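You operate a simulated robot arm through the tools that you are given. There is no shell and no other tool. Be economical: measure what you need, move in short steps, check, and stop when the job is done.

You run a simulated robot arm. Do the job below in one go: nothing can be reset, and whatever is moved stays where it is left.

TASK
Put one of the yellow caps from the right part of the rear beam on the middle of the steel table. Then put the pleated filter from the right part of the rear beam on the right half of the short trestle. Then fetch the white brake pad labelled "R31" from the right half of the short trestle and stand it on the lower shelf of the short trestle. Then put two of the grey rubber caps from the top of the timber platform on the top shelf of the grey unit. Do these in the order given. Set down upright: yellow cap, pleated filter, white brake pad.

The check looks at the end state, three seconds after you hand in, the way a careful person would. Anything else that was tipped, shoved, dropped, spilled or broken makes it a failure. A push-on lid holds only when it is set on centred and level and pressed home; a screw cap is set on level and turned clockwise until tight.

THE ROBOT
A 7-joint arm with a two-finger parallel gripper on a trunk, on a base that drives. Base frame: it is fixed to the floor where the robot stands at the start and does not move with it; the origin is under the middle of the robot, x ahead of it, y to its left, z up; the surface under the hand at the start is at about z = 0.48. Lengths are in m, angles in rad, forces in N, time in s.
With the tool pointing down near the work surface it reaches from about 0.1 to 0.66 m from the robot's upright axis, wherever it stands. Its first joint turns from -2.897 to 2.897 rad. Places, roughly: grey rubber cap (6x6x5 cm) [-8.9, -3.8, 0.6]; lower shelf of the short trestle [-3, -0.9, 0.3]; middle of the steel table [-1.2, 3.8, 0.7]; pleated filter [0.5, 0.75, 0.5]; right half of the short trestle [-3, -0.3, 0.8]; top shelf of the grey unit [-7.1, -5.2, 1.4]; white brake pad [-3, -0.5, 0.75]; yellow cap (5x6x6 cm) [0.5, 0.5, 0.5]. Payload 1.57 kg.
Tool frame: the origin (TCP) lies between the finger pads and is the grasp point; the fingertips stand 0.03 m ahead of it; z points along the fingers, y is the line along which they close. Largest opening 0.08 m; finger width 0.017, thickness 0.012; the body of the gripper, 0.04 by 0.082 m, starts 0.08 m behind the TCP.
Orientation is that of the tool frame in the base frame, as [roll, pitch, yaw] about the fixed x, y, z axes, in that order (R = Rz(yaw) Ry(pitch) Rx(roll)). With the fingers straight down and closing along the base's y, the tool's x points along the base's -x, its y along +y and its z along -z.

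THE INTERFACE
- The arm moves only by the tool play_rows. Its argument "steps" is a list of rows, each a list of 2 entries, a list of its own where there are three numbers: the shift along the tool's x, y, z in units of 100 mm (1.0 is 100 mm), then the turn, a rotation vector about the tool's x, y, z in units of 45 degrees (1.0 is 45 degrees). In form: [[[x, y, z], [rx, ry, rz]], ...]. A call has 1 to 20 rows; each row is the pose to reach, as a shift and turn from the pose commanded when the call began, along the tool's axes at that moment. "gripper" is the opening in per cent of the stroke, from 0 (shut) to 100 (fully open), set as the call begins (left out, the last holds). A call with a number of a shift or a turn outside -1 to 1 is refused whole. Each row takes 0.2 s and may step no farther than 0.05 m and 0.15 rad from the row before; otherwise, or with a gripper value out of range, the whole call is refused. Where a pose cannot be reached the arm comes as near as it can. A force on the tool above 40 N (or 10 N above the force at the start of the call, whichever is more), or a blocked arm, ends the call early, and 0.2 s more pass. The fingers move at their own pace (about 0.072 m/s each) and stop on an object; they squeeze with about 39 N. The grip force told is the motor's: it shows also when the fingers shut on nothing. Time passes only in rows, and 0.2 s behind the last, so rows that repeat a pose let the fingers close. The reply holds the time, the measured pose of the TCP, the force on the tool along the base axes, the opening and the grip force, in the units named above and with some noise, with the torque about the TCP (base axes, N m) and any sound that the robot's microphone picked up.
- Cameras (640 x 400 px; columns grow to the right, rows downward): "scene" is now at [-0.01, 0.1453, 1.3715]; the picture's right is [0.07, -1.00, 0.00], its down [-0.82, -0.06, -0.57] and it looks along [0.57, 0.04, -0.82] (base axes); focal length 275 px, centre (320, 200). "wrist" rides on the gripper at [0.072, -0.007, -0.122] in the tool frame; the picture's right is [0.09, 1.00, 0.00], its down [-0.84, 0.08, -0.54] and it looks along [-0.54, 0.05, 0.84] (tool axes); focal length 238 px, centre (320, 200). There is no depth. A picture from a camera that has moved, and an enlarged one, comes with that camera's place and axes in the base frame and with its lens.
- grab_frame(camera): a new picture of that camera. It takes no simulated time.
- slide_trunk(by): slides the trunk up (or, below 0, down) by that many m; the arm and the scene camera ride with it, the base frame stays. It gives what a move gives, with no picture.
- steer(legs): drives the robot by 1 to 6 legs, each [ahead, left, turn to the left] in m, m and rad, along the robot's own axes; the way and the turn of a leg run together, so that a leg with both is an arc; at most 1.5 m and 3.142 rad a leg. The arm and the cameras ride along, it lands a little off, and it stops where it bumps. It gives what a move gives.
- head_to(pan, tilt): turns the head with the scene camera to pan (to the left, within 1.501 rad either way) and tilt (down, from -0.506 to 1.204), counted from straight ahead of the robot. It gives what a move gives.
- enlarge(camera, box): a new picture of the part [left, top, right, bottom] of that camera's present view, enlarged. It takes no simulated time.
- sign_off(): hands the job in; it is judged then, once.

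Work in short steps. Places have to be worked out from the pictures, the camera data and where the tool is seen: move nearer, look again, correct. Check each grasp and each placing, and mend what went wrong. You have 165 turns and 128 pictures in all, those below and enlarged ones among them. Open the gripper and draw the arm clear of the work before you hand the job in, unless the task says otherwise; then end with one line.

The tools are called as a command line: name --argument value ..., lists and objects as JSON in quotes. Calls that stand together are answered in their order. play_rows: Moves the arm, as the interface text tells. Its arguments: {"type":"object","properties":{"steps":{"type":"array","items":{"type":"array"}},"gripper":{"type":"number"}},"required":["steps"]} The other tools are called the same way: slide_trunk (by) slides the trunk up or down; steer (legs) drives the base; head_to (pan, tilt) turns the head that bears the scene camera; grab_frame (camera) takes a picture; enlarge (camera, box) takes an enlarged picture of a part of a camera's view; sign_off () hands the job in.

At the start:

```text
clock: 0.0
tcp_pos: [0.4254, 0.2243, 0.7869]
tcp_rot: [-3.14, 0.0, -3.141]
ft_force: [-1.0, 0.2, 0.7]
torque: [0.02, -0.01, -0.03]
opening: 0.0798
finger_force: 0.1
trunk travel left (down, up): [-0.2, 0.28]
robot x, y, heading: [-0.0021, -0.001, -0.0]
head pan, tilt: [0.07, 0.967]
```

scene: 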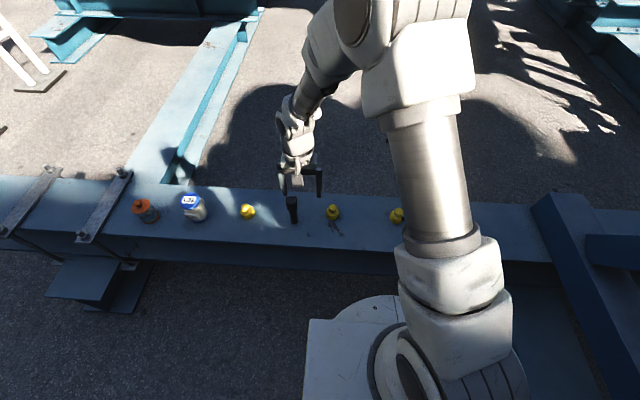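
wrist: 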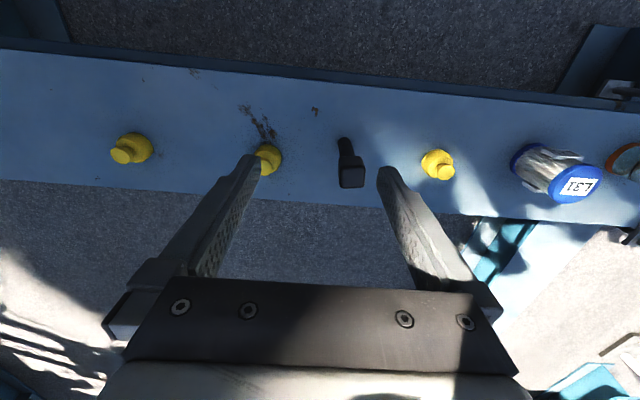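

I'll take a closer look at the beam objects first.

enlarge --camera "scene" --box '[120, 160, 280, 260]'

enlarge --camera "wrist" --box '[320, 80, 640, 280]'

head_to --pan 0.9 --tilt 0.5

grab_frame --camera "scene"

```text
4.00 times, centred on (200, 210) of scene
camera zoom: at [-0.01, 0.1453, 1.3715], right [0.07, -1.0, 0.0], down [-0.82, -0.06, -0.57], along [0.57, 0.04, -0.82], focal length 1098 px, centre (800, 160)
```

zoom: 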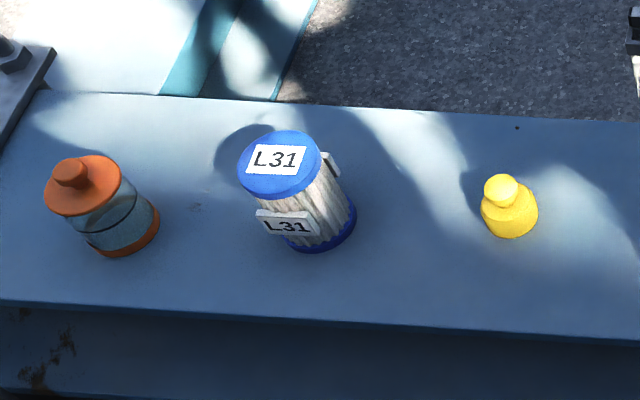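

```text
2.00 times, centred on (480, 180) of wrist
camera zoom: at [0.3544, 0.2176, 0.9083], right [-0.09, 1.0, 0.0], down [0.84, 0.08, 0.54], along [0.54, 0.05, -0.84], focal length 477 px, centre (0, 240)
```

zoom: 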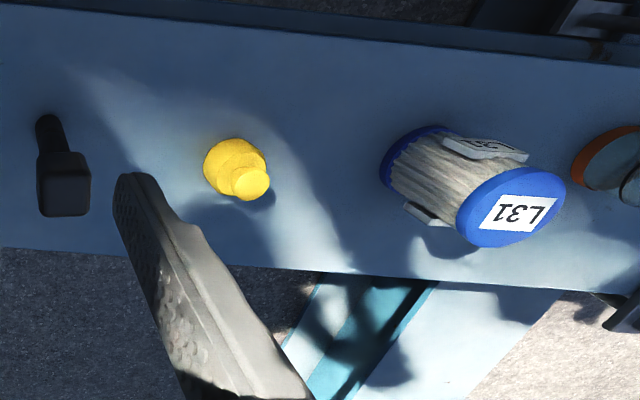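

```text
clock: 1.1
tcp_pos: [0.4252, 0.2247, 0.787]
tcp_rot: [3.141, 0.0, 3.14]
ft_force: [-0.2, 0.0, 0.0]
torque: [0.01, -0.01, 0.0]
opening: 0.0798
finger_force: 0.1
trunk travel left (down, up): [-0.2, 0.28]
robot x, y, heading: [-0.0021, 0.0013, 0.003]
head pan, tilt: [0.901, 0.499]
```

```text
123 pictures are left
camera scene: at [-0.0249, 0.2116, 1.4102], right [0.78, -0.62, 0.0], down [-0.3, -0.38, -0.88], along [0.55, 0.69, -0.48], focal length 275 px, centre (320, 200)
```

scene: 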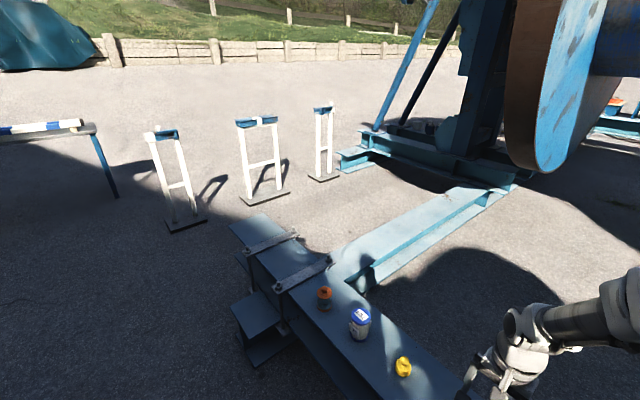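

Filter (L31) is near [0.52, 0.66] and the nearest yellow cap near [0.517, 0.451]. I shift the base to the left for comfortable reach.

steer --legs '[[0, 0.25, 0]]'

head_to --pan 0.3 --tilt 0.95

grab_frame --camera "wrist"

grab_frame --camera "scene"

```text
clock: 3.7
tcp_pos: [0.4258, 0.4819, 0.7864]
tcp_rot: [3.141, 0.0, -3.141]
ft_force: [-1.1, 0.1, 0.7]
torque: [0.01, 0.0, -0.04]
opening: 0.0798
finger_force: 0.1
trunk travel left (down, up): [-0.2, 0.28]
robot x, y, heading: [-0.0005, 0.2609, 0.003]
head pan, tilt: [0.901, 0.499]
```

```text
clock: 4.7
tcp_pos: [0.4251, 0.483, 0.7875]
tcp_rot: [-3.141, 0.0, -3.141]
ft_force: [0.2, 0.3, -0.5]
torque: [0.04, 0.04, -0.02]
opening: 0.08
finger_force: 0.1
trunk travel left (down, up): [-0.2, 0.28]
robot x, y, heading: [0.0024, 0.2573, 0.002]
head pan, tilt: [0.3, 0.949]
```

```text
122 pictures are left
camera wrist: at [0.3541, 0.4757, 0.9083], right [-0.09, 1.0, 0.0], down [0.84, 0.08, 0.54], along [0.54, 0.05, -0.84], focal length 238 px, centre (320, 200)
```

wrist: 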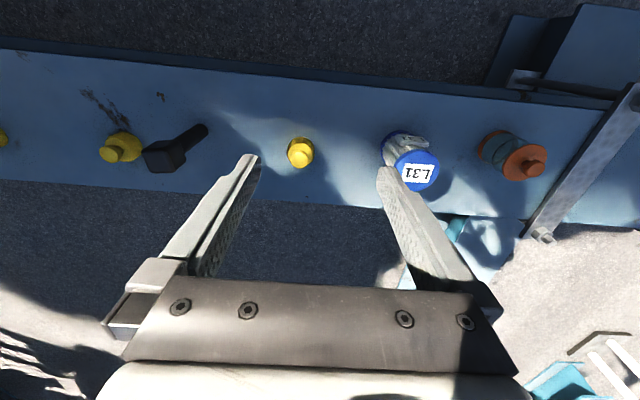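

```text
121 pictures are left
camera scene: at [-0.0123, 0.4196, 1.3728], right [0.3, -0.95, 0.0], down [-0.78, -0.24, -0.58], along [0.56, 0.17, -0.81], focal length 275 px, centre (320, 200)
```

scene: 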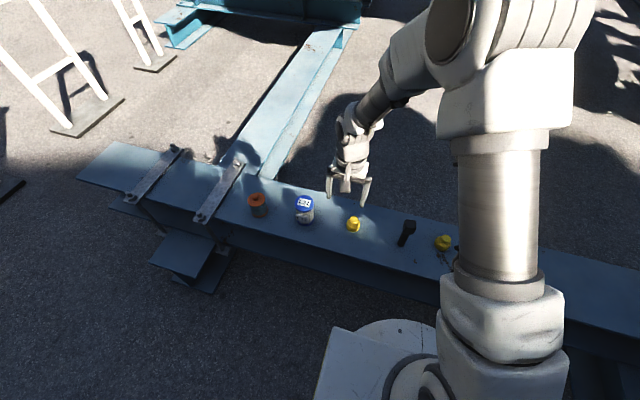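

Cap at about (0.517, 0.454). I move above it and lower in steps.

play_rows --steps '[[[-0.3, -0.1, 0.33], [0, 0, 0]], [[-0.61, -0.2, 0.66], [0, 0, 0]], [[-0.92, -0.29, 1.0], [0, 0, 0]], [[-0.92, -0.29, 1.0], [0, 0, 0]]]' --gripper 100

grab_frame --camera "wrist"

enlarge --camera "scene" --box '[240, 160, 400, 260]'

```text
clock: 5.7
tcp_pos: [0.5157, 0.454, 0.6843]
tcp_rot: [3.141, 0.001, -3.14]
ft_force: [0.0, 0.7, 0.4]
torque: [-0.01, 0.0, -0.01]
opening: 0.0799
finger_force: 0.0
trunk travel left (down, up): [-0.2, 0.28]
robot x, y, heading: [0.001, 0.2561, 0.001]
head pan, tilt: [0.3, 0.949]
```

```text
120 pictures are left
camera wrist: at [0.4452, 0.4472, 0.8064], right [-0.09, 1.0, 0.0], down [0.84, 0.08, 0.54], along [0.54, 0.05, -0.84], focal length 238 px, centre (320, 200)
```

wrist: 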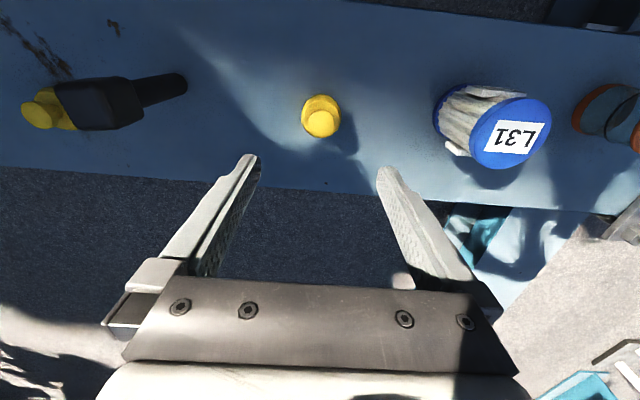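

```text
4.00 times, centred on (320, 210) of scene
camera zoom: at [-0.0123, 0.4195, 1.3728], right [0.3, -0.95, 0.0], down [-0.78, -0.24, -0.58], along [0.56, 0.17, -0.81], focal length 1098 px, centre (320, 160)
```

zoom: 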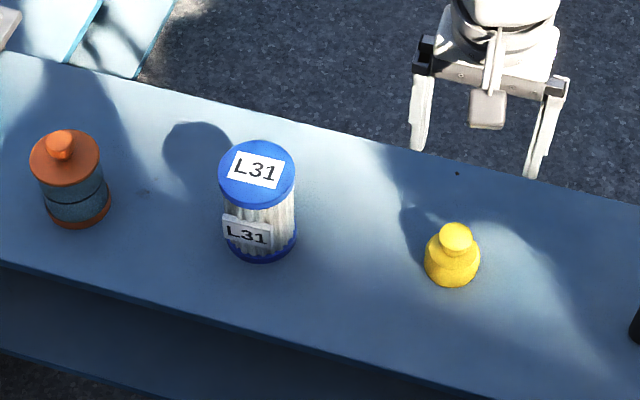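

Laterally centred. I lower to about z=0.60, then to 0.518 just around the cap body.

play_rows --steps '[[[0.02, 0, 0.33], [0, 0, 0]], [[0.02, 0, 0.66], [0, 0, 0]], [[0.02, 0, 0.95], [0, 0, 0]], [[0.02, 0, 0.95], [0, 0, 0]]]'

grab_frame --camera "wrist"

enlarge --camera "scene" --box '[280, 160, 440, 260]'

```text
clock: 6.7
tcp_pos: [0.5131, 0.4556, 0.5897]
tcp_rot: [3.141, -0.001, -3.14]
ft_force: [0.0, -0.1, 0.6]
torque: [0.0, 0.0, 0.0]
opening: 0.0798
finger_force: 0.0
trunk travel left (down, up): [-0.2, 0.28]
robot x, y, heading: [-0.0024, 0.2598, 0.006]
head pan, tilt: [0.3, 0.949]
```

```text
118 pictures are left
camera wrist: at [0.4419, 0.4486, 0.712], right [-0.09, 1.0, 0.0], down [0.84, 0.08, 0.54], along [0.54, 0.05, -0.84], focal length 238 px, centre (320, 200)
```

wrist: 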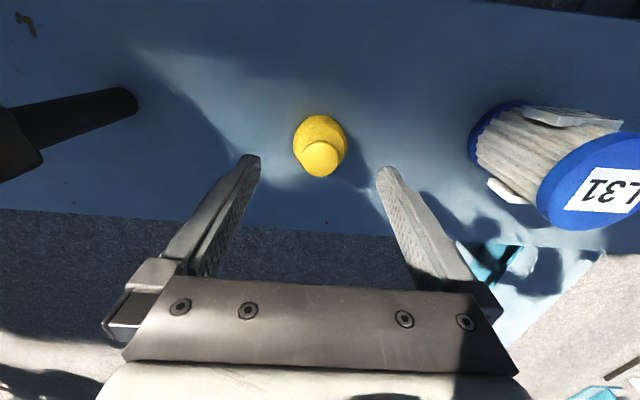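

```text
4.00 times, centred on (360, 210) of scene
camera zoom: at [-0.0123, 0.4195, 1.3728], right [0.3, -0.95, 0.0], down [-0.78, -0.24, -0.58], along [0.56, 0.17, -0.81], focal length 1098 px, centre (160, 160)
```

zoom: 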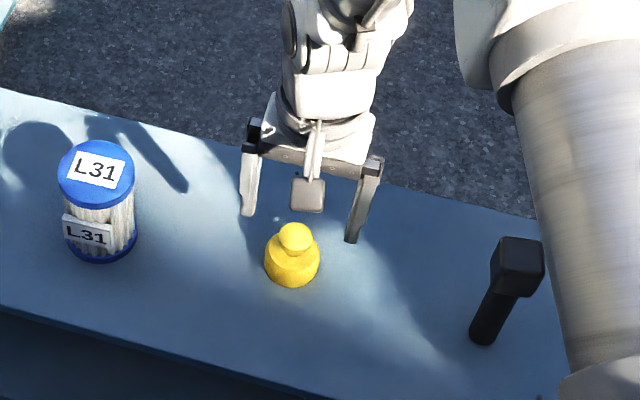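

Aligned; descend to z≈0.518 and close.

play_rows --steps '[[[0, 0, 0.35], [0, 0, 0]], [[0, 0, 0.72], [0, 0, 0]], [[0, 0, 0.72], [0, 0, 0]]]'

play_rows --steps '[[[0, 0, 0], [0, 0, 0]], [[0, 0, 0], [0, 0, 0]], [[0, 0, 0], [0, 0, 0]], [[0, 0, 0], [0, 0, 0]]]' --gripper 0

grab_frame --camera "wrist"

```text
clock: 7.5
tcp_pos: [0.5159, 0.4562, 0.5187]
tcp_rot: [3.141, 0.001, -3.14]
ft_force: [0.3, 0.2, 0.0]
torque: [0.03, -0.02, 0.02]
opening: 0.08
finger_force: 0.1
trunk travel left (down, up): [-0.2, 0.28]
robot x, y, heading: [-0.0018, 0.2595, 0.003]
head pan, tilt: [0.3, 0.949]
```

```text
clock: 8.5
tcp_pos: [0.5154, 0.4562, 0.5188]
tcp_rot: [3.141, -0.001, -3.14]
ft_force: [-0.2, -0.1, 0.8]
torque: [-0.01, 0.03, 0.01]
opening: 0.0493
finger_force: 38.6
trunk travel left (down, up): [-0.2, 0.28]
robot x, y, heading: [0.0014, 0.2579, 0.0]
head pan, tilt: [0.3, 0.949]
```

```text
116 pictures are left
camera wrist: at [0.4447, 0.4486, 0.6404], right [-0.09, 1.0, 0.0], down [0.84, 0.08, 0.54], along [0.54, 0.05, -0.84], focal length 238 px, centre (320, 200)
```

wrist: 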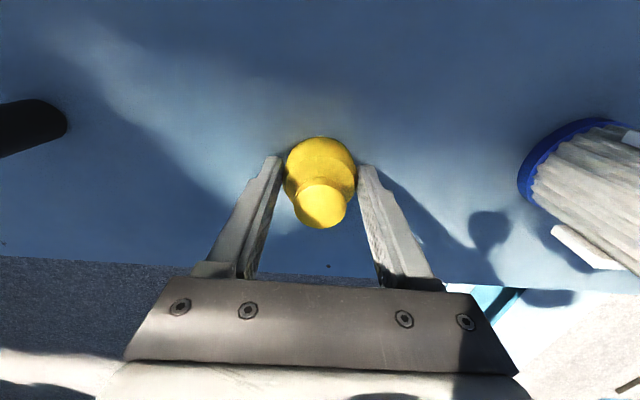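

Cap held (opening 0.049). Lift it and draw it in.

play_rows --steps '[[[0, 0, -0.2], [0, 0, 0]], [[0, 0, -0.6], [0, 0, 0]], [[0, 0, -1.0], [0, 0, 0]]]'

play_rows --steps '[[[0.25, 0, -0.4], [0, 0, 0]], [[0.5, 0, -0.7], [0, 0, 0]], [[0.9, 0, -1.0], [0, 0, 0]]]'

play_rows --steps '[[[0.15, 0, -0.4], [0, 0, 0]], [[0.3, 0, -0.7], [0, 0, 0]], [[0.5, 0, -1.0], [0, 0, 0]], [[0.5, 0, -1.0], [0, 0, 0]]]'

head_to --pan 1.45 --tilt 0.35

grab_frame --camera "scene"

```text
clock: 9.3
tcp_pos: [0.5125, 0.4547, 0.6183]
tcp_rot: [3.141, -0.001, -3.14]
ft_force: [0.8, 0.3, -0.2]
torque: [-0.02, 0.01, -0.01]
opening: 0.0487
finger_force: 39.2
trunk travel left (down, up): [-0.2, 0.28]
robot x, y, heading: [-0.0005, 0.2596, 0.002]
head pan, tilt: [0.3, 0.949]
```

```text
clock: 10.1
tcp_pos: [0.4233, 0.458, 0.7199]
tcp_rot: [3.141, 0.003, 3.141]
ft_force: [0.5, -0.3, -0.9]
torque: [0.01, 0.01, -0.02]
opening: 0.0491
finger_force: 38.1
trunk travel left (down, up): [-0.2, 0.28]
robot x, y, heading: [-0.0001, 0.2598, -0.002]
head pan, tilt: [0.3, 0.949]
```

```text
clock: 11.1
tcp_pos: [0.3745, 0.4569, 0.8183]
tcp_rot: [-3.14, -0.001, -3.14]
ft_force: [0.5, 0.1, -1.5]
torque: [0.01, 0.0, 0.02]
opening: 0.0489
finger_force: 39.6
trunk travel left (down, up): [-0.2, 0.28]
robot x, y, heading: [-0.0003, 0.2601, 0.001]
head pan, tilt: [0.3, 0.949]
```

```text
clock: 12.4
tcp_pos: [0.3754, 0.4564, 0.8175]
tcp_rot: [-3.141, 0.0, -3.139]
ft_force: [0.1, -0.3, -0.8]
torque: [0.02, 0.01, 0.01]
opening: 0.0485
finger_force: 38.6
trunk travel left (down, up): [-0.2, 0.28]
robot x, y, heading: [-0.0018, 0.2566, 0.006]
head pan, tilt: [1.45, 0.351]
```

```text
115 pictures are left
camera scene: at [-0.0706, 0.4904, 1.4239], right [0.99, -0.12, 0.0], down [-0.04, -0.34, -0.94], along [0.11, 0.93, -0.34], focal length 275 px, centre (320, 200)
```

scene: 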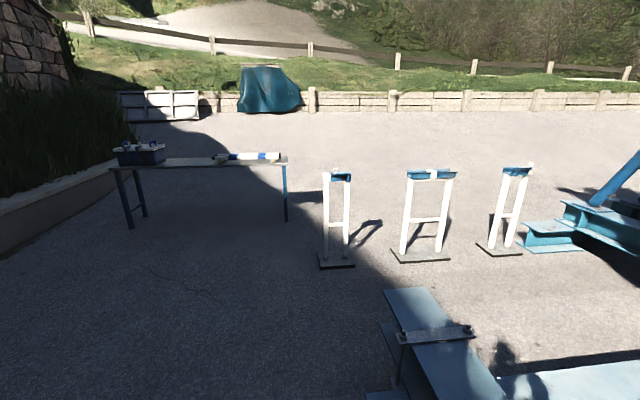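

Table stands along x, at y≈3.7–4. Back away from the beam, turn left, and look.

steer --legs '[[-0.5, 0, 0], [0, 0, 1.571]]'

head_to --pan 0.4 --tilt 0.5

grab_frame --camera "scene"

```text
clock: 21.5
tcp_pos: [-0.7202, 0.6238, 0.818]
tcp_rot: [-3.141, 0.0, -1.528]
ft_force: [-0.2, 0.3, -0.7]
torque: [0.0, 0.0, -0.01]
opening: 0.0482
finger_force: 38.7
trunk travel left (down, up): [-0.2, 0.28]
robot x, y, heading: [-0.5063, 0.2533, 1.613]
head pan, tilt: [1.45, 0.351]
```

```text
clock: 22.8
tcp_pos: [-0.7203, 0.6225, 0.8176]
tcp_rot: [-3.14, 0.001, -1.526]
ft_force: [-0.2, 0.1, -0.6]
torque: [0.01, -0.01, 0.02]
opening: 0.0482
finger_force: 39.2
trunk travel left (down, up): [-0.2, 0.28]
robot x, y, heading: [-0.5055, 0.2541, 1.614]
head pan, tilt: [0.4, 0.499]
```

```text
114 pictures are left
camera scene: at [-0.6826, 0.253, 1.4103], right [0.9, 0.43, 0.0], down [0.21, -0.43, -0.88], along [-0.38, 0.79, -0.48], focal length 275 px, centre (320, 200)
```

scene: 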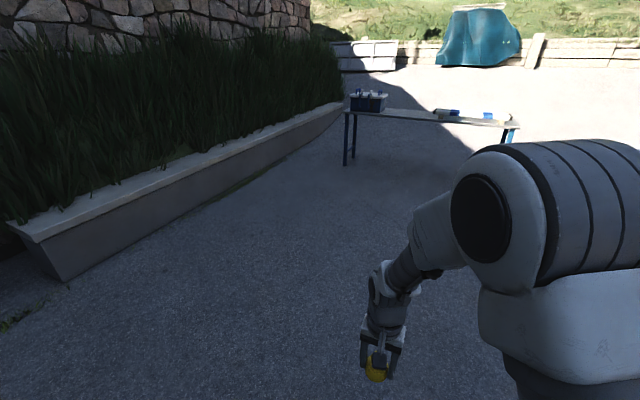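

Drive towards the table, stopping short.

steer --legs '[[0, 0, -0.043], [0, 0.45, 0], [1.2, 0, 0], [1.0, 0, 0]]'

head_to --pan 0.2 --tilt 0.5

grab_frame --camera "scene"

```text
clock: 25.2
tcp_pos: [-0.8284, 0.6496, 0.8163]
tcp_rot: [-3.141, -0.001, -1.584]
ft_force: [0.6, 0.5, 0.4]
torque: [-0.01, -0.03, 0.04]
opening: 0.0478
finger_force: 39.4
trunk travel left (down, up): [-0.2, 0.28]
robot x, y, heading: [-0.6319, 0.2742, 1.562]
head pan, tilt: [0.4, 0.499]
stopped in leg 2: the robot was blocked; the commanded pose is now the measured one
```

```text
clock: 25.9
tcp_pos: [-0.827, 0.6502, 0.8172]
tcp_rot: [3.141, 0.002, -1.585]
ft_force: [0.1, 0.1, -0.5]
torque: [0.0, 0.01, -0.01]
opening: 0.048
finger_force: 38.9
trunk travel left (down, up): [-0.2, 0.28]
robot x, y, heading: [-0.6329, 0.2754, 1.562]
head pan, tilt: [0.201, 0.499]
```

```text
113 pictures are left
camera scene: at [-0.7933, 0.2832, 1.4103], right [0.98, 0.19, 0.0], down [0.09, -0.47, -0.88], along [-0.16, 0.86, -0.48], focal length 275 px, centre (320, 200)
```

scene: 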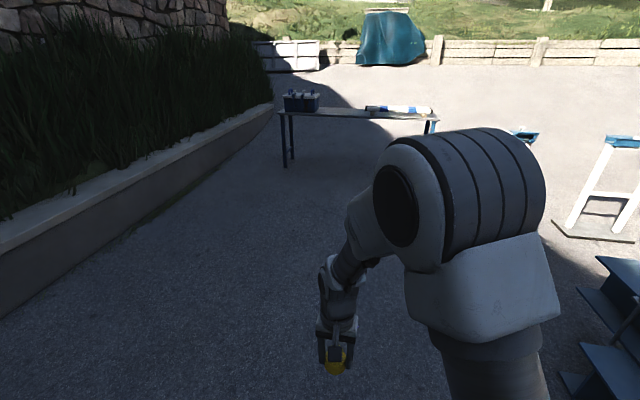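

Blocked to the left by something unseen. I look that way.

head_to --pan 1.45 --tilt 0.8

grab_frame --camera "scene"

```text
clock: 27.4
tcp_pos: [-0.827, 0.6495, 0.8179]
tcp_rot: [-3.141, 0.0, -1.585]
ft_force: [-1.4, -0.8, -1.6]
torque: [0.01, -0.01, 0.02]
opening: 0.0479
finger_force: 39.1
trunk travel left (down, up): [-0.2, 0.28]
robot x, y, heading: [-0.6319, 0.269, 1.56]
head pan, tilt: [1.45, 0.799]
```

```text
112 pictures are left
camera scene: at [-0.8562, 0.2046, 1.3843], right [0.13, 0.99, 0.0], down [0.71, -0.1, -0.7], along [-0.69, 0.09, -0.72], focal length 275 px, centre (320, 200)
```

scene: 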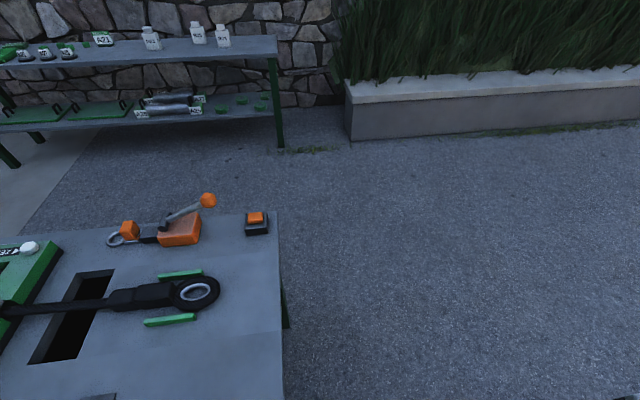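

A bench stands there, beside me to the left-rear. I clear it to the right and go ahead, then left.

steer --legs '[[0, -0.08, 0], [0.9, 0, 0], [0, 0.35, 0], [0.7, 0, 0]]'

head_to --pan 0.2 --tilt 0.5

grab_frame --camera "scene"

```text
clock: 41.8
tcp_pos: [-1.1034, 2.2305, 0.8165]
tcp_rot: [3.141, 0.001, -1.562]
ft_force: [0.0, -0.6, -0.3]
torque: [-0.01, 0.0, 0.03]
opening: 0.0475
finger_force: 39.0
trunk travel left (down, up): [-0.2, 0.28]
robot x, y, heading: [-0.9027, 1.8567, 1.579]
head pan, tilt: [1.45, 0.799]
```

```text
clock: 43.2
tcp_pos: [-1.103, 2.2298, 0.8169]
tcp_rot: [3.141, 0.001, -1.565]
ft_force: [0.5, 0.0, -0.6]
torque: [0.01, -0.02, 0.0]
opening: 0.0477
finger_force: 38.2
trunk travel left (down, up): [-0.2, 0.28]
robot x, y, heading: [-0.8986, 1.8555, 1.578]
head pan, tilt: [0.201, 0.499]
```

```text
111 pictures are left
camera scene: at [-1.0629, 1.8644, 1.4102], right [0.98, 0.21, 0.0], down [0.1, -0.47, -0.88], along [-0.18, 0.86, -0.48], focal length 275 px, centre (320, 200)
```

scene: 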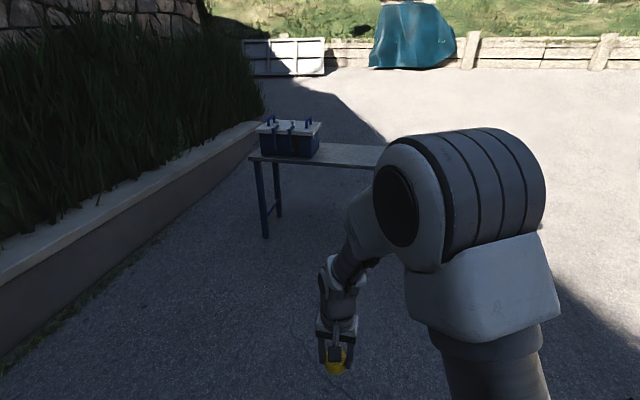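

Keep going nearer, and look at the table.

steer --legs '[[0.8, 0, 0]]'

head_to --pan 0.1 --tilt 0.55

grab_frame --camera "scene"

grab_frame --camera "wrist"

```text
clock: 48.8
tcp_pos: [-1.1349, 3.0198, 0.818]
tcp_rot: [-3.141, 0.001, -1.529]
ft_force: [0.8, -0.5, 0.0]
torque: [-0.04, 0.02, -0.02]
opening: 0.0476
finger_force: 39.1
trunk travel left (down, up): [-0.2, 0.28]
robot x, y, heading: [-0.922, 2.6501, 1.615]
head pan, tilt: [0.201, 0.499]
```

```text
clock: 49.5
tcp_pos: [-1.1363, 3.019, 0.8173]
tcp_rot: [3.141, 0.0, -1.531]
ft_force: [0.1, 0.6, -1.3]
torque: [0.0, 0.02, -0.02]
opening: 0.0475
finger_force: 39.0
trunk travel left (down, up): [-0.2, 0.28]
robot x, y, heading: [-0.9208, 2.6528, 1.61]
head pan, tilt: [0.099, 0.55]
```

```text
110 pictures are left
camera scene: at [-1.0731, 2.6561, 1.4057], right [0.99, 0.14, 0.0], down [0.07, -0.52, -0.85], along [-0.12, 0.84, -0.52], focal length 275 px, centre (320, 200)
```

scene: 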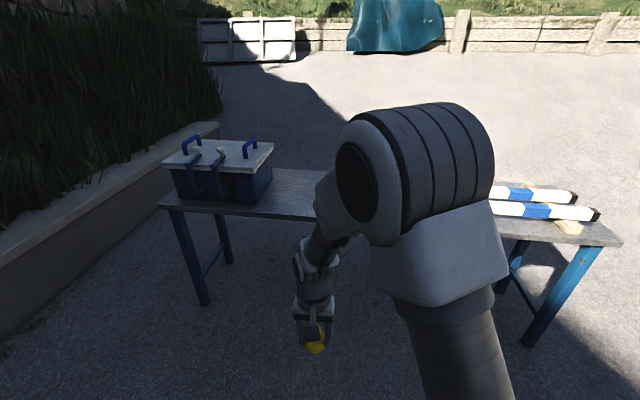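

```text
109 pictures are left
camera wrist: at [-1.1256, 2.9475, 0.9393], right [-0.99, -0.13, 0.0], down [-0.11, 0.83, 0.54], along [-0.07, 0.54, -0.84], focal length 238 px, centre (320, 200)
```

wrist: 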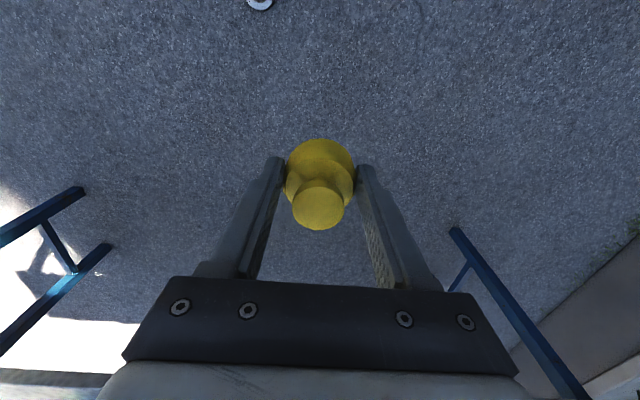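

Table spans x −1.96…−0.06, y 3.6…4.08, top z≈0.72; the free middle is about (−1.17, 3.77). Raise the trunk and drive up.

slide_trunk --by 0.2

steer --legs '[[0.5, 0, -0.04]]'

head_to --pan 0.1 --tilt 0.8

grab_frame --camera "scene"

grab_frame --camera "wrist"

```text
clock: 51.7
tcp_pos: [-1.136, 3.019, 1.0172]
tcp_rot: [3.141, -0.001, -1.531]
ft_force: [0.5, 0.5, -1.1]
torque: [0.03, 0.03, -0.04]
opening: 0.0475
finger_force: 38.8
trunk travel left (down, up): [-0.4, 0.08]
robot x, y, heading: [-0.9245, 2.6515, 1.614]
head pan, tilt: [0.099, 0.55]
```

```text
clock: 55.4
tcp_pos: [-1.1224, 3.5236, 1.0162]
tcp_rot: [-3.141, 0.0, -1.584]
ft_force: [-0.2, 0.3, -0.6]
torque: [0.01, -0.01, 0.02]
opening: 0.0476
finger_force: 39.4
trunk travel left (down, up): [-0.4, 0.08]
robot x, y, heading: [-0.9273, 3.1475, 1.555]
head pan, tilt: [0.099, 0.55]
```

```text
clock: 56.2
tcp_pos: [-1.1236, 3.5229, 1.0171]
tcp_rot: [-3.141, 0.001, -1.583]
ft_force: [-0.5, 0.1, -0.6]
torque: [0.04, 0.02, -0.06]
opening: 0.0473
finger_force: 38.6
trunk travel left (down, up): [-0.4, 0.08]
robot x, y, heading: [-0.9303, 3.1463, 1.555]
head pan, tilt: [0.099, 0.799]
```

```text
108 pictures are left
camera scene: at [-1.0792, 3.1486, 1.5844], right [1.0, 0.09, 0.0], down [0.06, -0.71, -0.7], along [-0.06, 0.69, -0.72], focal length 275 px, centre (320, 200)
```

scene: 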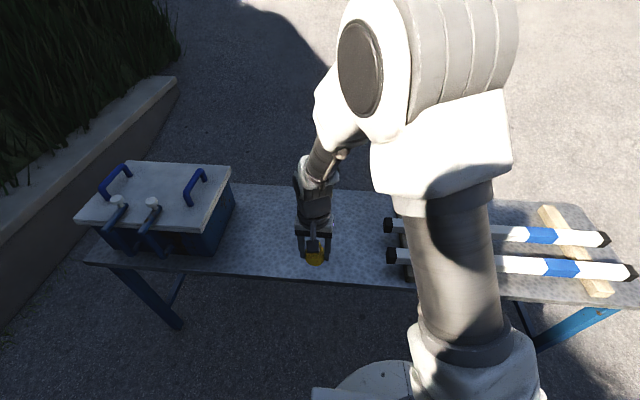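

```text
107 pictures are left
camera wrist: at [-1.1172, 3.4516, 1.1393], right [-1.0, -0.08, 0.0], down [-0.07, 0.84, 0.54], along [-0.04, 0.54, -0.84], focal length 238 px, centre (320, 200)
```

wrist: 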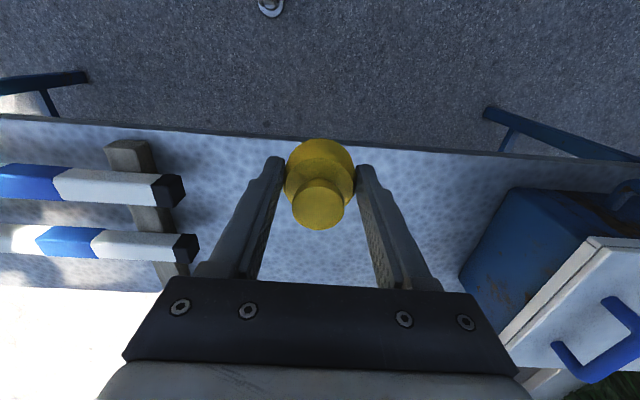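

The free strip is x −1.46…−0.89. I extend over it to (−1.15, 3.80) while lowering.

play_rows --steps '[[[-0.35, 0.1, 0], [0, 0, 0]], [[-0.7, 0.2, 0], [0, 0, 0]], [[-1.0, 0.3, 0], [0, 0, 0]]]'

play_rows --steps '[[[-0.35, 0, 0.2], [0, 0, 0]], [[-0.7, 0, 0.4], [0, 0, 0]], [[-1.0, 0, 0.6], [0, 0, 0]]]'

play_rows --steps '[[[-0.3, 0, 0.33], [0, 0, 0]], [[-0.5, 0, 0.66], [0, 0, 0]], [[-0.75, 0, 1.0], [0, 0, 0]], [[-0.75, 0, 1.0], [0, 0, 0]]]'

grab_frame --camera "scene"

```text
clock: 57.0
tcp_pos: [-1.1543, 3.6273, 1.015]
tcp_rot: [-3.14, -0.002, -1.582]
ft_force: [0.5, 0.2, -0.7]
torque: [-0.01, 0.01, 0.02]
opening: 0.0474
finger_force: 38.8
trunk travel left (down, up): [-0.4, 0.08]
robot x, y, heading: [-0.9302, 3.1437, 1.557]
head pan, tilt: [0.099, 0.799]
```

```text
clock: 57.8
tcp_pos: [-1.154, 3.7247, 0.9564]
tcp_rot: [3.141, 0.0, -1.584]
ft_force: [0.8, -0.4, 0.0]
torque: [0.01, 0.02, 0.03]
opening: 0.0475
finger_force: 38.7
trunk travel left (down, up): [-0.4, 0.08]
robot x, y, heading: [-0.9264, 3.1465, 1.559]
head pan, tilt: [0.099, 0.799]
```

```text
clock: 58.8
tcp_pos: [-1.1505, 3.8001, 0.855]
tcp_rot: [3.141, -0.001, -1.585]
ft_force: [0.1, 0.3, -1.2]
torque: [-0.03, 0.02, -0.01]
opening: 0.0473
finger_force: 38.8
trunk travel left (down, up): [-0.4, 0.08]
robot x, y, heading: [-0.9326, 3.1461, 1.557]
head pan, tilt: [0.099, 0.799]
```

```text
106 pictures are left
camera scene: at [-1.0793, 3.1489, 1.5843], right [1.0, 0.09, 0.0], down [0.06, -0.71, -0.7], along [-0.06, 0.69, -0.72], focal length 275 px, centre (320, 200)
```

scene: 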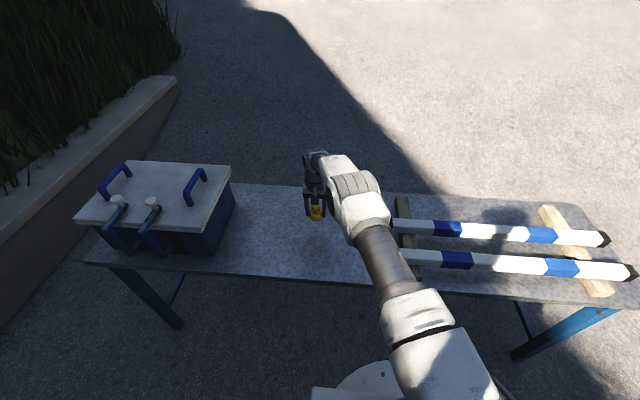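

Lower to just above the table, then creep until contact.

play_rows --steps '[[[0, 0, 0.4], [0, 0, 0]], [[0, 0, 0.75], [0, 0, 0]], [[0, 0, 0.8], [0, 0, 0]], [[0, 0, 0.83], [0, 0, 0]], [[0, 0, 0.86], [0, 0, 0]], [[0, 0, 0.89], [0, 0, 0]], [[0, 0, 0.89], [0, 0, 0]]]'

enlarge --camera "scene" --box '[240, 160, 400, 260]'

```text
clock: 60.4
tcp_pos: [-1.1487, 3.7971, 0.7769]
tcp_rot: [3.137, 0.014, -1.583]
ft_force: [-1.5, 12.3, 34.8]
torque: [0.06, -0.25, 0.07]
opening: 0.0475
finger_force: 38.8
out of reach, approached as far as the arm can: row 5, 6, 7
trunk travel left (down, up): [-0.4, 0.08]
robot x, y, heading: [-0.9319, 3.1439, 1.558]
head pan, tilt: [0.099, 0.799]
```

```text
4.00 times, centred on (320, 210) of scene
camera zoom: at [-1.0782, 3.1463, 1.5846], right [1.0, 0.09, 0.0], down [0.06, -0.71, -0.7], along [-0.06, 0.7, -0.72], focal length 1098 px, centre (320, 160)
```

zoom: 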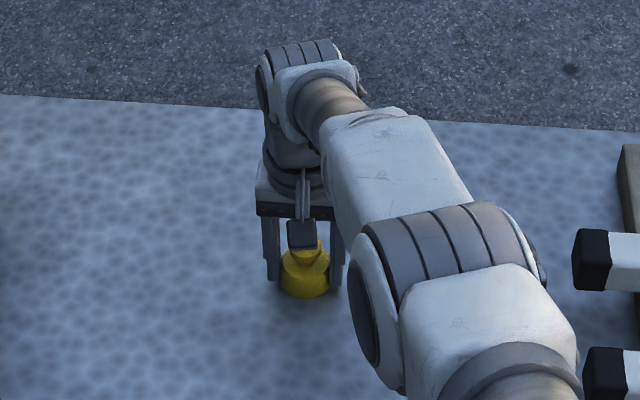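

In contact (35 N). Ease up a little so the cap is level and lightly set.

play_rows --steps '[[[0, 0, -0.06], [0, 0, 0]], [[0, 0, -0.06], [0, 0, 0]]]'

```text
clock: 61.0
tcp_pos: [-1.1483, 3.7926, 0.7766]
tcp_rot: [3.141, 0.003, -1.581]
ft_force: [-1.6, 5.8, 16.9]
torque: [0.7, 0.09, 0.11]
opening: 0.0475
finger_force: 38.5
trunk travel left (down, up): [-0.4, 0.08]
robot x, y, heading: [-0.9292, 3.1469, 1.561]
head pan, tilt: [0.099, 0.799]
```

Still pressing at 17 N and now level; ease another few mm before release.

play_rows --steps '[[[0, 0, -0.03], [0, 0, 0]], [[0, 0, -0.03], [0, 0, 0]]]'

```text
clock: 61.6
tcp_pos: [-1.1469, 3.7917, 0.7765]
tcp_rot: [-3.139, -0.004, -1.583]
ft_force: [-0.9, -0.1, 3.2]
torque: [0.11, 0.05, 0.02]
opening: 0.0477
finger_force: 39.5
trunk travel left (down, up): [-0.4, 0.08]
robot x, y, heading: [-0.9267, 3.1461, 1.563]
head pan, tilt: [0.099, 0.799]
```

Resting lightly at 3 N. Release and rise.

play_rows --steps '[[[0, 0, 0], [0, 0, 0]], [[0, 0, 0], [0, 0, 0]], [[0, 0, 0], [0, 0, 0]]]' --gripper 100

play_rows --steps '[[[0, 0, -0.3], [0, 0, 0]], [[0, 0, -0.7], [0, 0, 0]], [[0, 0, -1.0], [0, 0, 0]], [[0, 0, -1.0], [0, 0, 0]]]'

grab_frame --camera "wrist"

enlarge --camera "scene" --box '[240, 160, 400, 260]'

```text
clock: 62.4
tcp_pos: [-1.1474, 3.7921, 0.7782]
tcp_rot: [-3.141, 0.0, -1.582]
ft_force: [0.5, 0.2, 0.1]
torque: [-0.05, 0.0, -0.03]
opening: 0.0799
finger_force: 0.0
trunk travel left (down, up): [-0.4, 0.08]
robot x, y, heading: [-0.9288, 3.1464, 1.557]
head pan, tilt: [0.099, 0.799]
```

```text
clock: 63.4
tcp_pos: [-1.1487, 3.7932, 0.8792]
tcp_rot: [3.142, -0.001, -1.582]
ft_force: [-0.6, 1.1, 0.0]
torque: [-0.04, 0.01, -0.02]
opening: 0.08
finger_force: 0.0
trunk travel left (down, up): [-0.4, 0.08]
robot x, y, heading: [-0.9303, 3.1486, 1.559]
head pan, tilt: [0.099, 0.799]
```

```text
104 pictures are left
camera wrist: at [-1.1417, 3.7212, 1.001], right [-1.0, -0.08, 0.0], down [-0.07, 0.84, 0.54], along [-0.04, 0.54, -0.84], focal length 238 px, centre (320, 200)
```

wrist: 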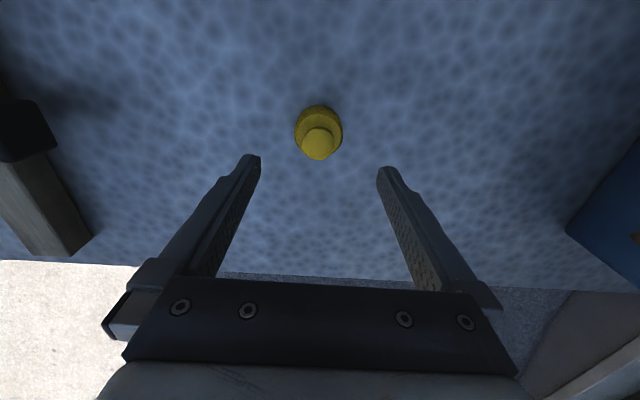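

```text
4.00 times, centred on (320, 210) of scene
camera zoom: at [-1.0792, 3.1485, 1.5843], right [1.0, 0.09, 0.0], down [0.06, -0.71, -0.7], along [-0.06, 0.69, -0.72], focal length 1098 px, centre (320, 160)
```

zoom: 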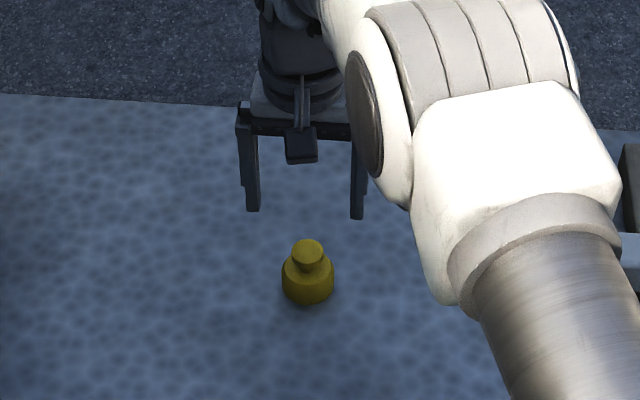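

Cap stands upright at (−1.15, 3.79). Now retract the arm and return to the beam for the filter.

play_rows --steps '[[[0.2, 0, -0.4], [0, 0, 0]], [[0.5, 0, -0.8], [0, 0, 0]], [[1.0, 0, -0.8], [0, 0, 0]]]'

play_rows --steps '[[[0.5, 0, 0], [0, 0, 0]], [[1.0, 0, 0], [0, 0, 0]]]'

play_rows --steps '[[[0.5, 0, 0], [0, 0, 0]], [[0.8, 0, 0], [0, 0, 0]]]'

steer --legs '[[-1.3, 0, 0], [0, -0.43, 0], [-1.4, 0, 0], [0, 0, -1.56]]'

slide_trunk --by -0.2

head_to --pan 0.2 --tilt 0.8

grab_frame --camera "scene"

```text
clock: 64.2
tcp_pos: [-1.1497, 3.6912, 0.9627]
tcp_rot: [-3.141, -0.001, -1.583]
ft_force: [0.5, -0.4, -0.4]
torque: [0.01, -0.01, 0.01]
opening: 0.0801
finger_force: 0.1
trunk travel left (down, up): [-0.4, 0.08]
robot x, y, heading: [-0.9293, 3.1496, 1.559]
head pan, tilt: [0.099, 0.799]
```

```text
clock: 64.8
tcp_pos: [-1.1525, 3.5943, 0.9606]
tcp_rot: [3.14, 0.001, -1.582]
ft_force: [0.3, 0.5, -0.9]
torque: [0.02, 0.0, -0.01]
opening: 0.08
finger_force: 0.0
trunk travel left (down, up): [-0.4, 0.08]
robot x, y, heading: [-0.9268, 3.1493, 1.558]
head pan, tilt: [0.099, 0.799]
```

```text
clock: 65.4
tcp_pos: [-1.1541, 3.5122, 0.9608]
tcp_rot: [-3.141, -0.001, -1.582]
ft_force: [0.4, -0.2, -0.2]
torque: [-0.04, 0.0, -0.01]
opening: 0.0801
finger_force: 0.0
trunk travel left (down, up): [-0.4, 0.08]
robot x, y, heading: [-0.9295, 3.1468, 1.558]
head pan, tilt: [0.099, 0.799]
```

```text
clock: 91.8
tcp_pos: [-0.1617, 0.6186, 0.9601]
tcp_rot: [3.141, 0.0, -3.13]
ft_force: [-0.3, 0.2, 0.2]
torque: [-0.03, 0.01, -0.01]
opening: 0.0798
finger_force: 0.1
trunk travel left (down, up): [-0.4, 0.08]
robot x, y, heading: [-0.5236, 0.3883, 0.014]
head pan, tilt: [0.099, 0.799]
```

```text
clock: 94.0
tcp_pos: [-0.161, 0.6186, 0.7601]
tcp_rot: [-3.141, 0.001, -3.129]
ft_force: [0.1, -0.3, 0.9]
torque: [-0.02, 0.01, 0.0]
opening: 0.08
finger_force: 0.0
trunk travel left (down, up): [-0.2, 0.28]
robot x, y, heading: [-0.5243, 0.3868, 0.016]
head pan, tilt: [0.099, 0.799]
```

```text
clock: 94.6
tcp_pos: [-0.161, 0.6204, 0.7593]
tcp_rot: [3.141, 0.001, -3.129]
ft_force: [0.2, 0.2, 0.0]
torque: [-0.03, -0.01, 0.01]
opening: 0.0799
finger_force: 0.0
trunk travel left (down, up): [-0.2, 0.28]
robot x, y, heading: [-0.5271, 0.3834, 0.013]
head pan, tilt: [0.201, 0.799]
```

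```text
102 pictures are left
camera scene: at [-0.5279, 0.5429, 1.3843], right [0.21, -0.98, 0.0], down [-0.7, -0.15, -0.7], along [0.68, 0.15, -0.72], focal length 275 px, centre (320, 200)
```

scene: 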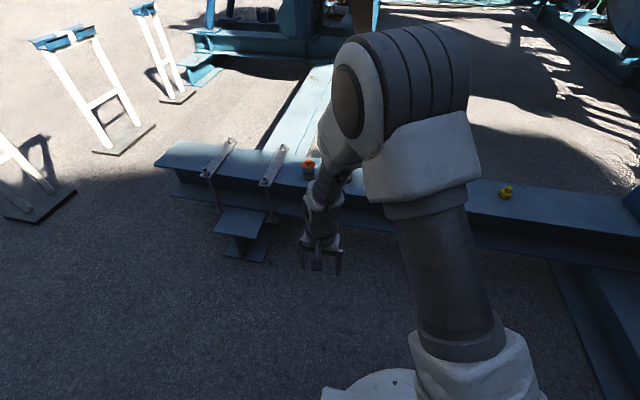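

Drive up to the beam again.

steer --legs '[[0.48, 0.05, -0.014]]'

grab_frame --camera "wrist"

grab_frame --camera "scene"

```text
clock: 98.2
tcp_pos: [0.314, 0.6652, 0.7604]
tcp_rot: [-3.141, 0.001, 3.141]
ft_force: [0.2, -0.1, 0.3]
torque: [0.02, 0.01, -0.03]
opening: 0.0798
finger_force: 0.0
trunk travel left (down, up): [-0.2, 0.28]
robot x, y, heading: [-0.0521, 0.4393, -0.004]
head pan, tilt: [0.201, 0.799]
```

```text
101 pictures are left
camera wrist: at [0.2422, 0.6596, 0.8818], right [-0.09, 1.0, 0.0], down [0.84, 0.08, 0.54], along [0.54, 0.05, -0.84], focal length 238 px, centre (320, 200)
```

wrist: 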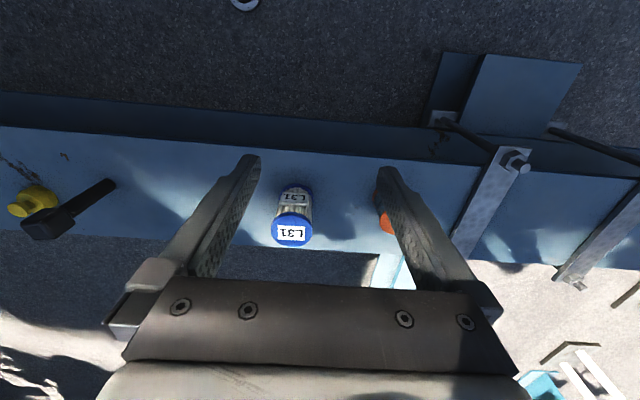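

```text
100 pictures are left
camera scene: at [-0.0534, 0.5954, 1.3843], right [0.2, -0.98, 0.0], down [-0.7, -0.14, -0.7], along [0.68, 0.14, -0.72], focal length 275 px, centre (320, 200)
```

scene: 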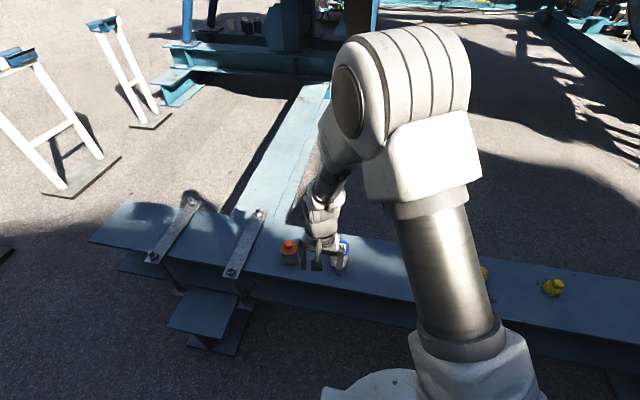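

Filter is at roughly (0.49, 0.64), labels facing ±x, so closing along y suits. Move nearer above it.

play_rows --steps '[[[-0.45, -0.08, 0], [0, 0, 0]], [[-0.9, -0.16, 0], [0, 0, 0]], [[-0.9, -0.16, 0], [0, 0, 0]]]'

enlarge --camera "wrist" --box '[200, 50, 440, 200]'

enlarge --camera "scene" --box '[260, 200, 420, 300]'

```text
clock: 99.0
tcp_pos: [0.4051, 0.6481, 0.7595]
tcp_rot: [-3.141, -0.001, 3.14]
ft_force: [0.1, -1.3, 0.9]
torque: [-0.05, 0.0, 0.0]
opening: 0.0795
finger_force: 0.0
trunk travel left (down, up): [-0.2, 0.28]
robot x, y, heading: [-0.052, 0.4361, 0.001]
head pan, tilt: [0.201, 0.799]
```

```text
2.67 times, centred on (320, 125) of wrist
camera zoom: at [0.3325, 0.6412, 0.8821], right [-0.09, 1.0, 0.0], down [0.84, 0.08, 0.54], along [0.54, 0.05, -0.84], focal length 636 px, centre (320, 400)
```

zoom: 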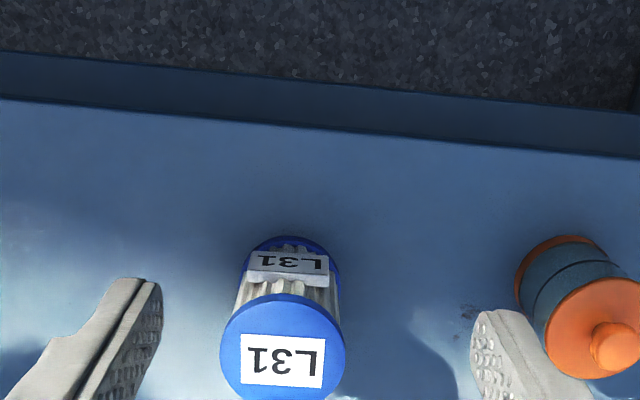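

```text
4.00 times, centred on (340, 250) of scene
camera zoom: at [-0.0533, 0.5954, 1.3843], right [0.2, -0.98, 0.0], down [-0.7, -0.14, -0.7], along [0.68, 0.14, -0.72], focal length 1098 px, centre (240, 0)
```

zoom: 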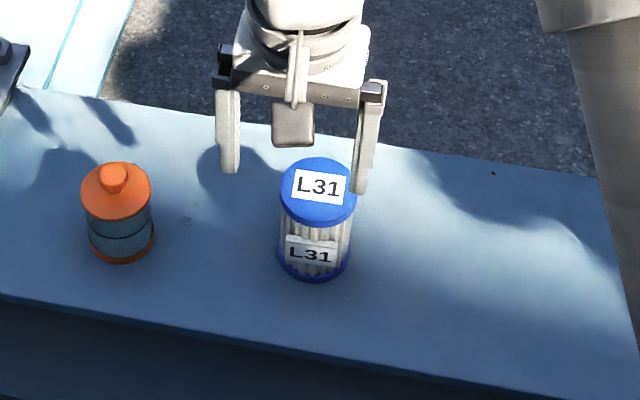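

Filter axis ≈ (0.492, 0.638), ⌀≈6.4 cm, ~10 cm tall. Position straight above and check clearance.

play_rows --steps '[[[-0.4, -0.05, 0.1], [0, 0, 0]], [[-0.87, -0.1, 0.2], [0, 0, 0]], [[-0.87, -0.1, 0.6], [0, 0, 0]], [[-0.87, -0.1, 0.95], [0, 0, 0]], [[-0.87, -0.1, 0.95], [0, 0, 0]]]'

grab_frame --camera "wrist"

enlarge --camera "scene" --box '[260, 200, 420, 300]'

```text
clock: 100.2
tcp_pos: [0.49, 0.6392, 0.6634]
tcp_rot: [-3.14, 0.0, 3.139]
ft_force: [0.0, -1.2, -0.1]
torque: [0.04, 0.03, -0.01]
opening: 0.0799
finger_force: 0.0
trunk travel left (down, up): [-0.2, 0.28]
robot x, y, heading: [-0.0515, 0.443, -0.001]
head pan, tilt: [0.201, 0.799]
```

```text
97 pictures are left
camera wrist: at [0.4192, 0.6321, 0.786], right [-0.09, 1.0, 0.0], down [0.84, 0.08, 0.54], along [0.54, 0.05, -0.84], focal length 238 px, centre (320, 200)
```

wrist: 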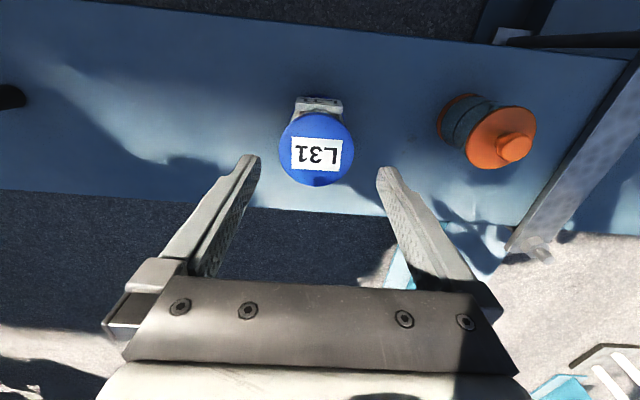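

```text
4.00 times, centred on (340, 250) of scene
camera zoom: at [-0.0533, 0.5954, 1.3843], right [0.2, -0.98, 0.0], down [-0.7, -0.14, -0.7], along [0.68, 0.14, -0.72], focal length 1098 px, centre (240, 0)
```

zoom: 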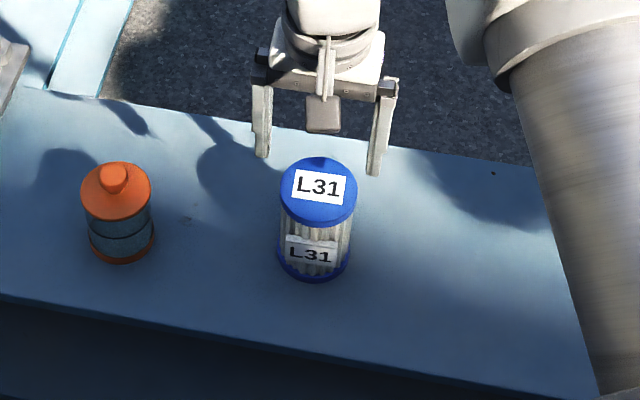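

Lid centred within ~3 mm between fingers. Descend to z≈0.543 with a 3 mm correction and force watch.

play_rows --steps '[[[-0.02, -0.03, 0.3], [0, 0, 0]], [[-0.02, -0.03, 0.5], [0, 0, 0]], [[-0.02, -0.03, 0.7], [0, 0, 0]], [[-0.02, -0.03, 0.9], [0, 0, 0]], [[-0.02, -0.03, 0.9], [0, 0, 0]]]'

play_rows --steps '[[[0, 0, 0.15], [0, 0, 0]], [[0, 0, 0.3], [0, 0, 0]], [[0, 0, 0.3], [0, 0, 0]]]'

enlarge --camera "scene" --box '[260, 200, 420, 300]'

```text
clock: 101.4
tcp_pos: [0.4936, 0.6386, 0.5758]
tcp_rot: [3.139, 0.0, 3.14]
ft_force: [0.4, -0.1, 0.3]
torque: [0.0, 0.01, -0.01]
opening: 0.08
finger_force: 0.0
trunk travel left (down, up): [-0.2, 0.28]
robot x, y, heading: [-0.0503, 0.4398, -0.004]
head pan, tilt: [0.201, 0.799]
```

```text
clock: 102.2
tcp_pos: [0.4927, 0.6376, 0.5436]
tcp_rot: [-3.14, 0.001, 3.14]
ft_force: [-0.3, 0.3, -0.3]
torque: [-0.01, 0.0, 0.03]
opening: 0.0799
finger_force: 0.1
trunk travel left (down, up): [-0.2, 0.28]
robot x, y, heading: [-0.0548, 0.4326, -0.001]
head pan, tilt: [0.201, 0.799]
```

```text
4.00 times, centred on (340, 250) of scene
camera zoom: at [-0.0533, 0.5954, 1.3843], right [0.2, -0.98, 0.0], down [-0.7, -0.14, -0.7], along [0.68, 0.14, -0.72], focal length 1098 px, centre (240, 0)
```

zoom: 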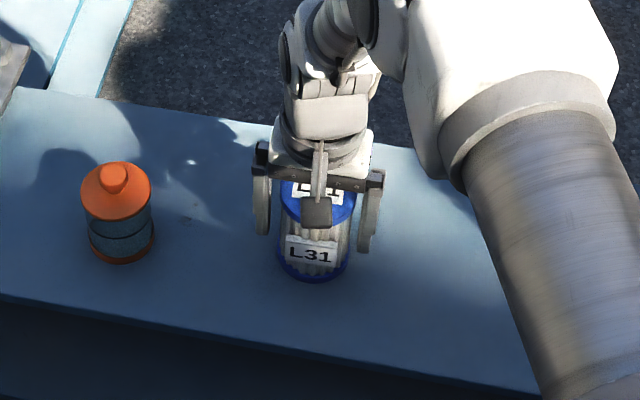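

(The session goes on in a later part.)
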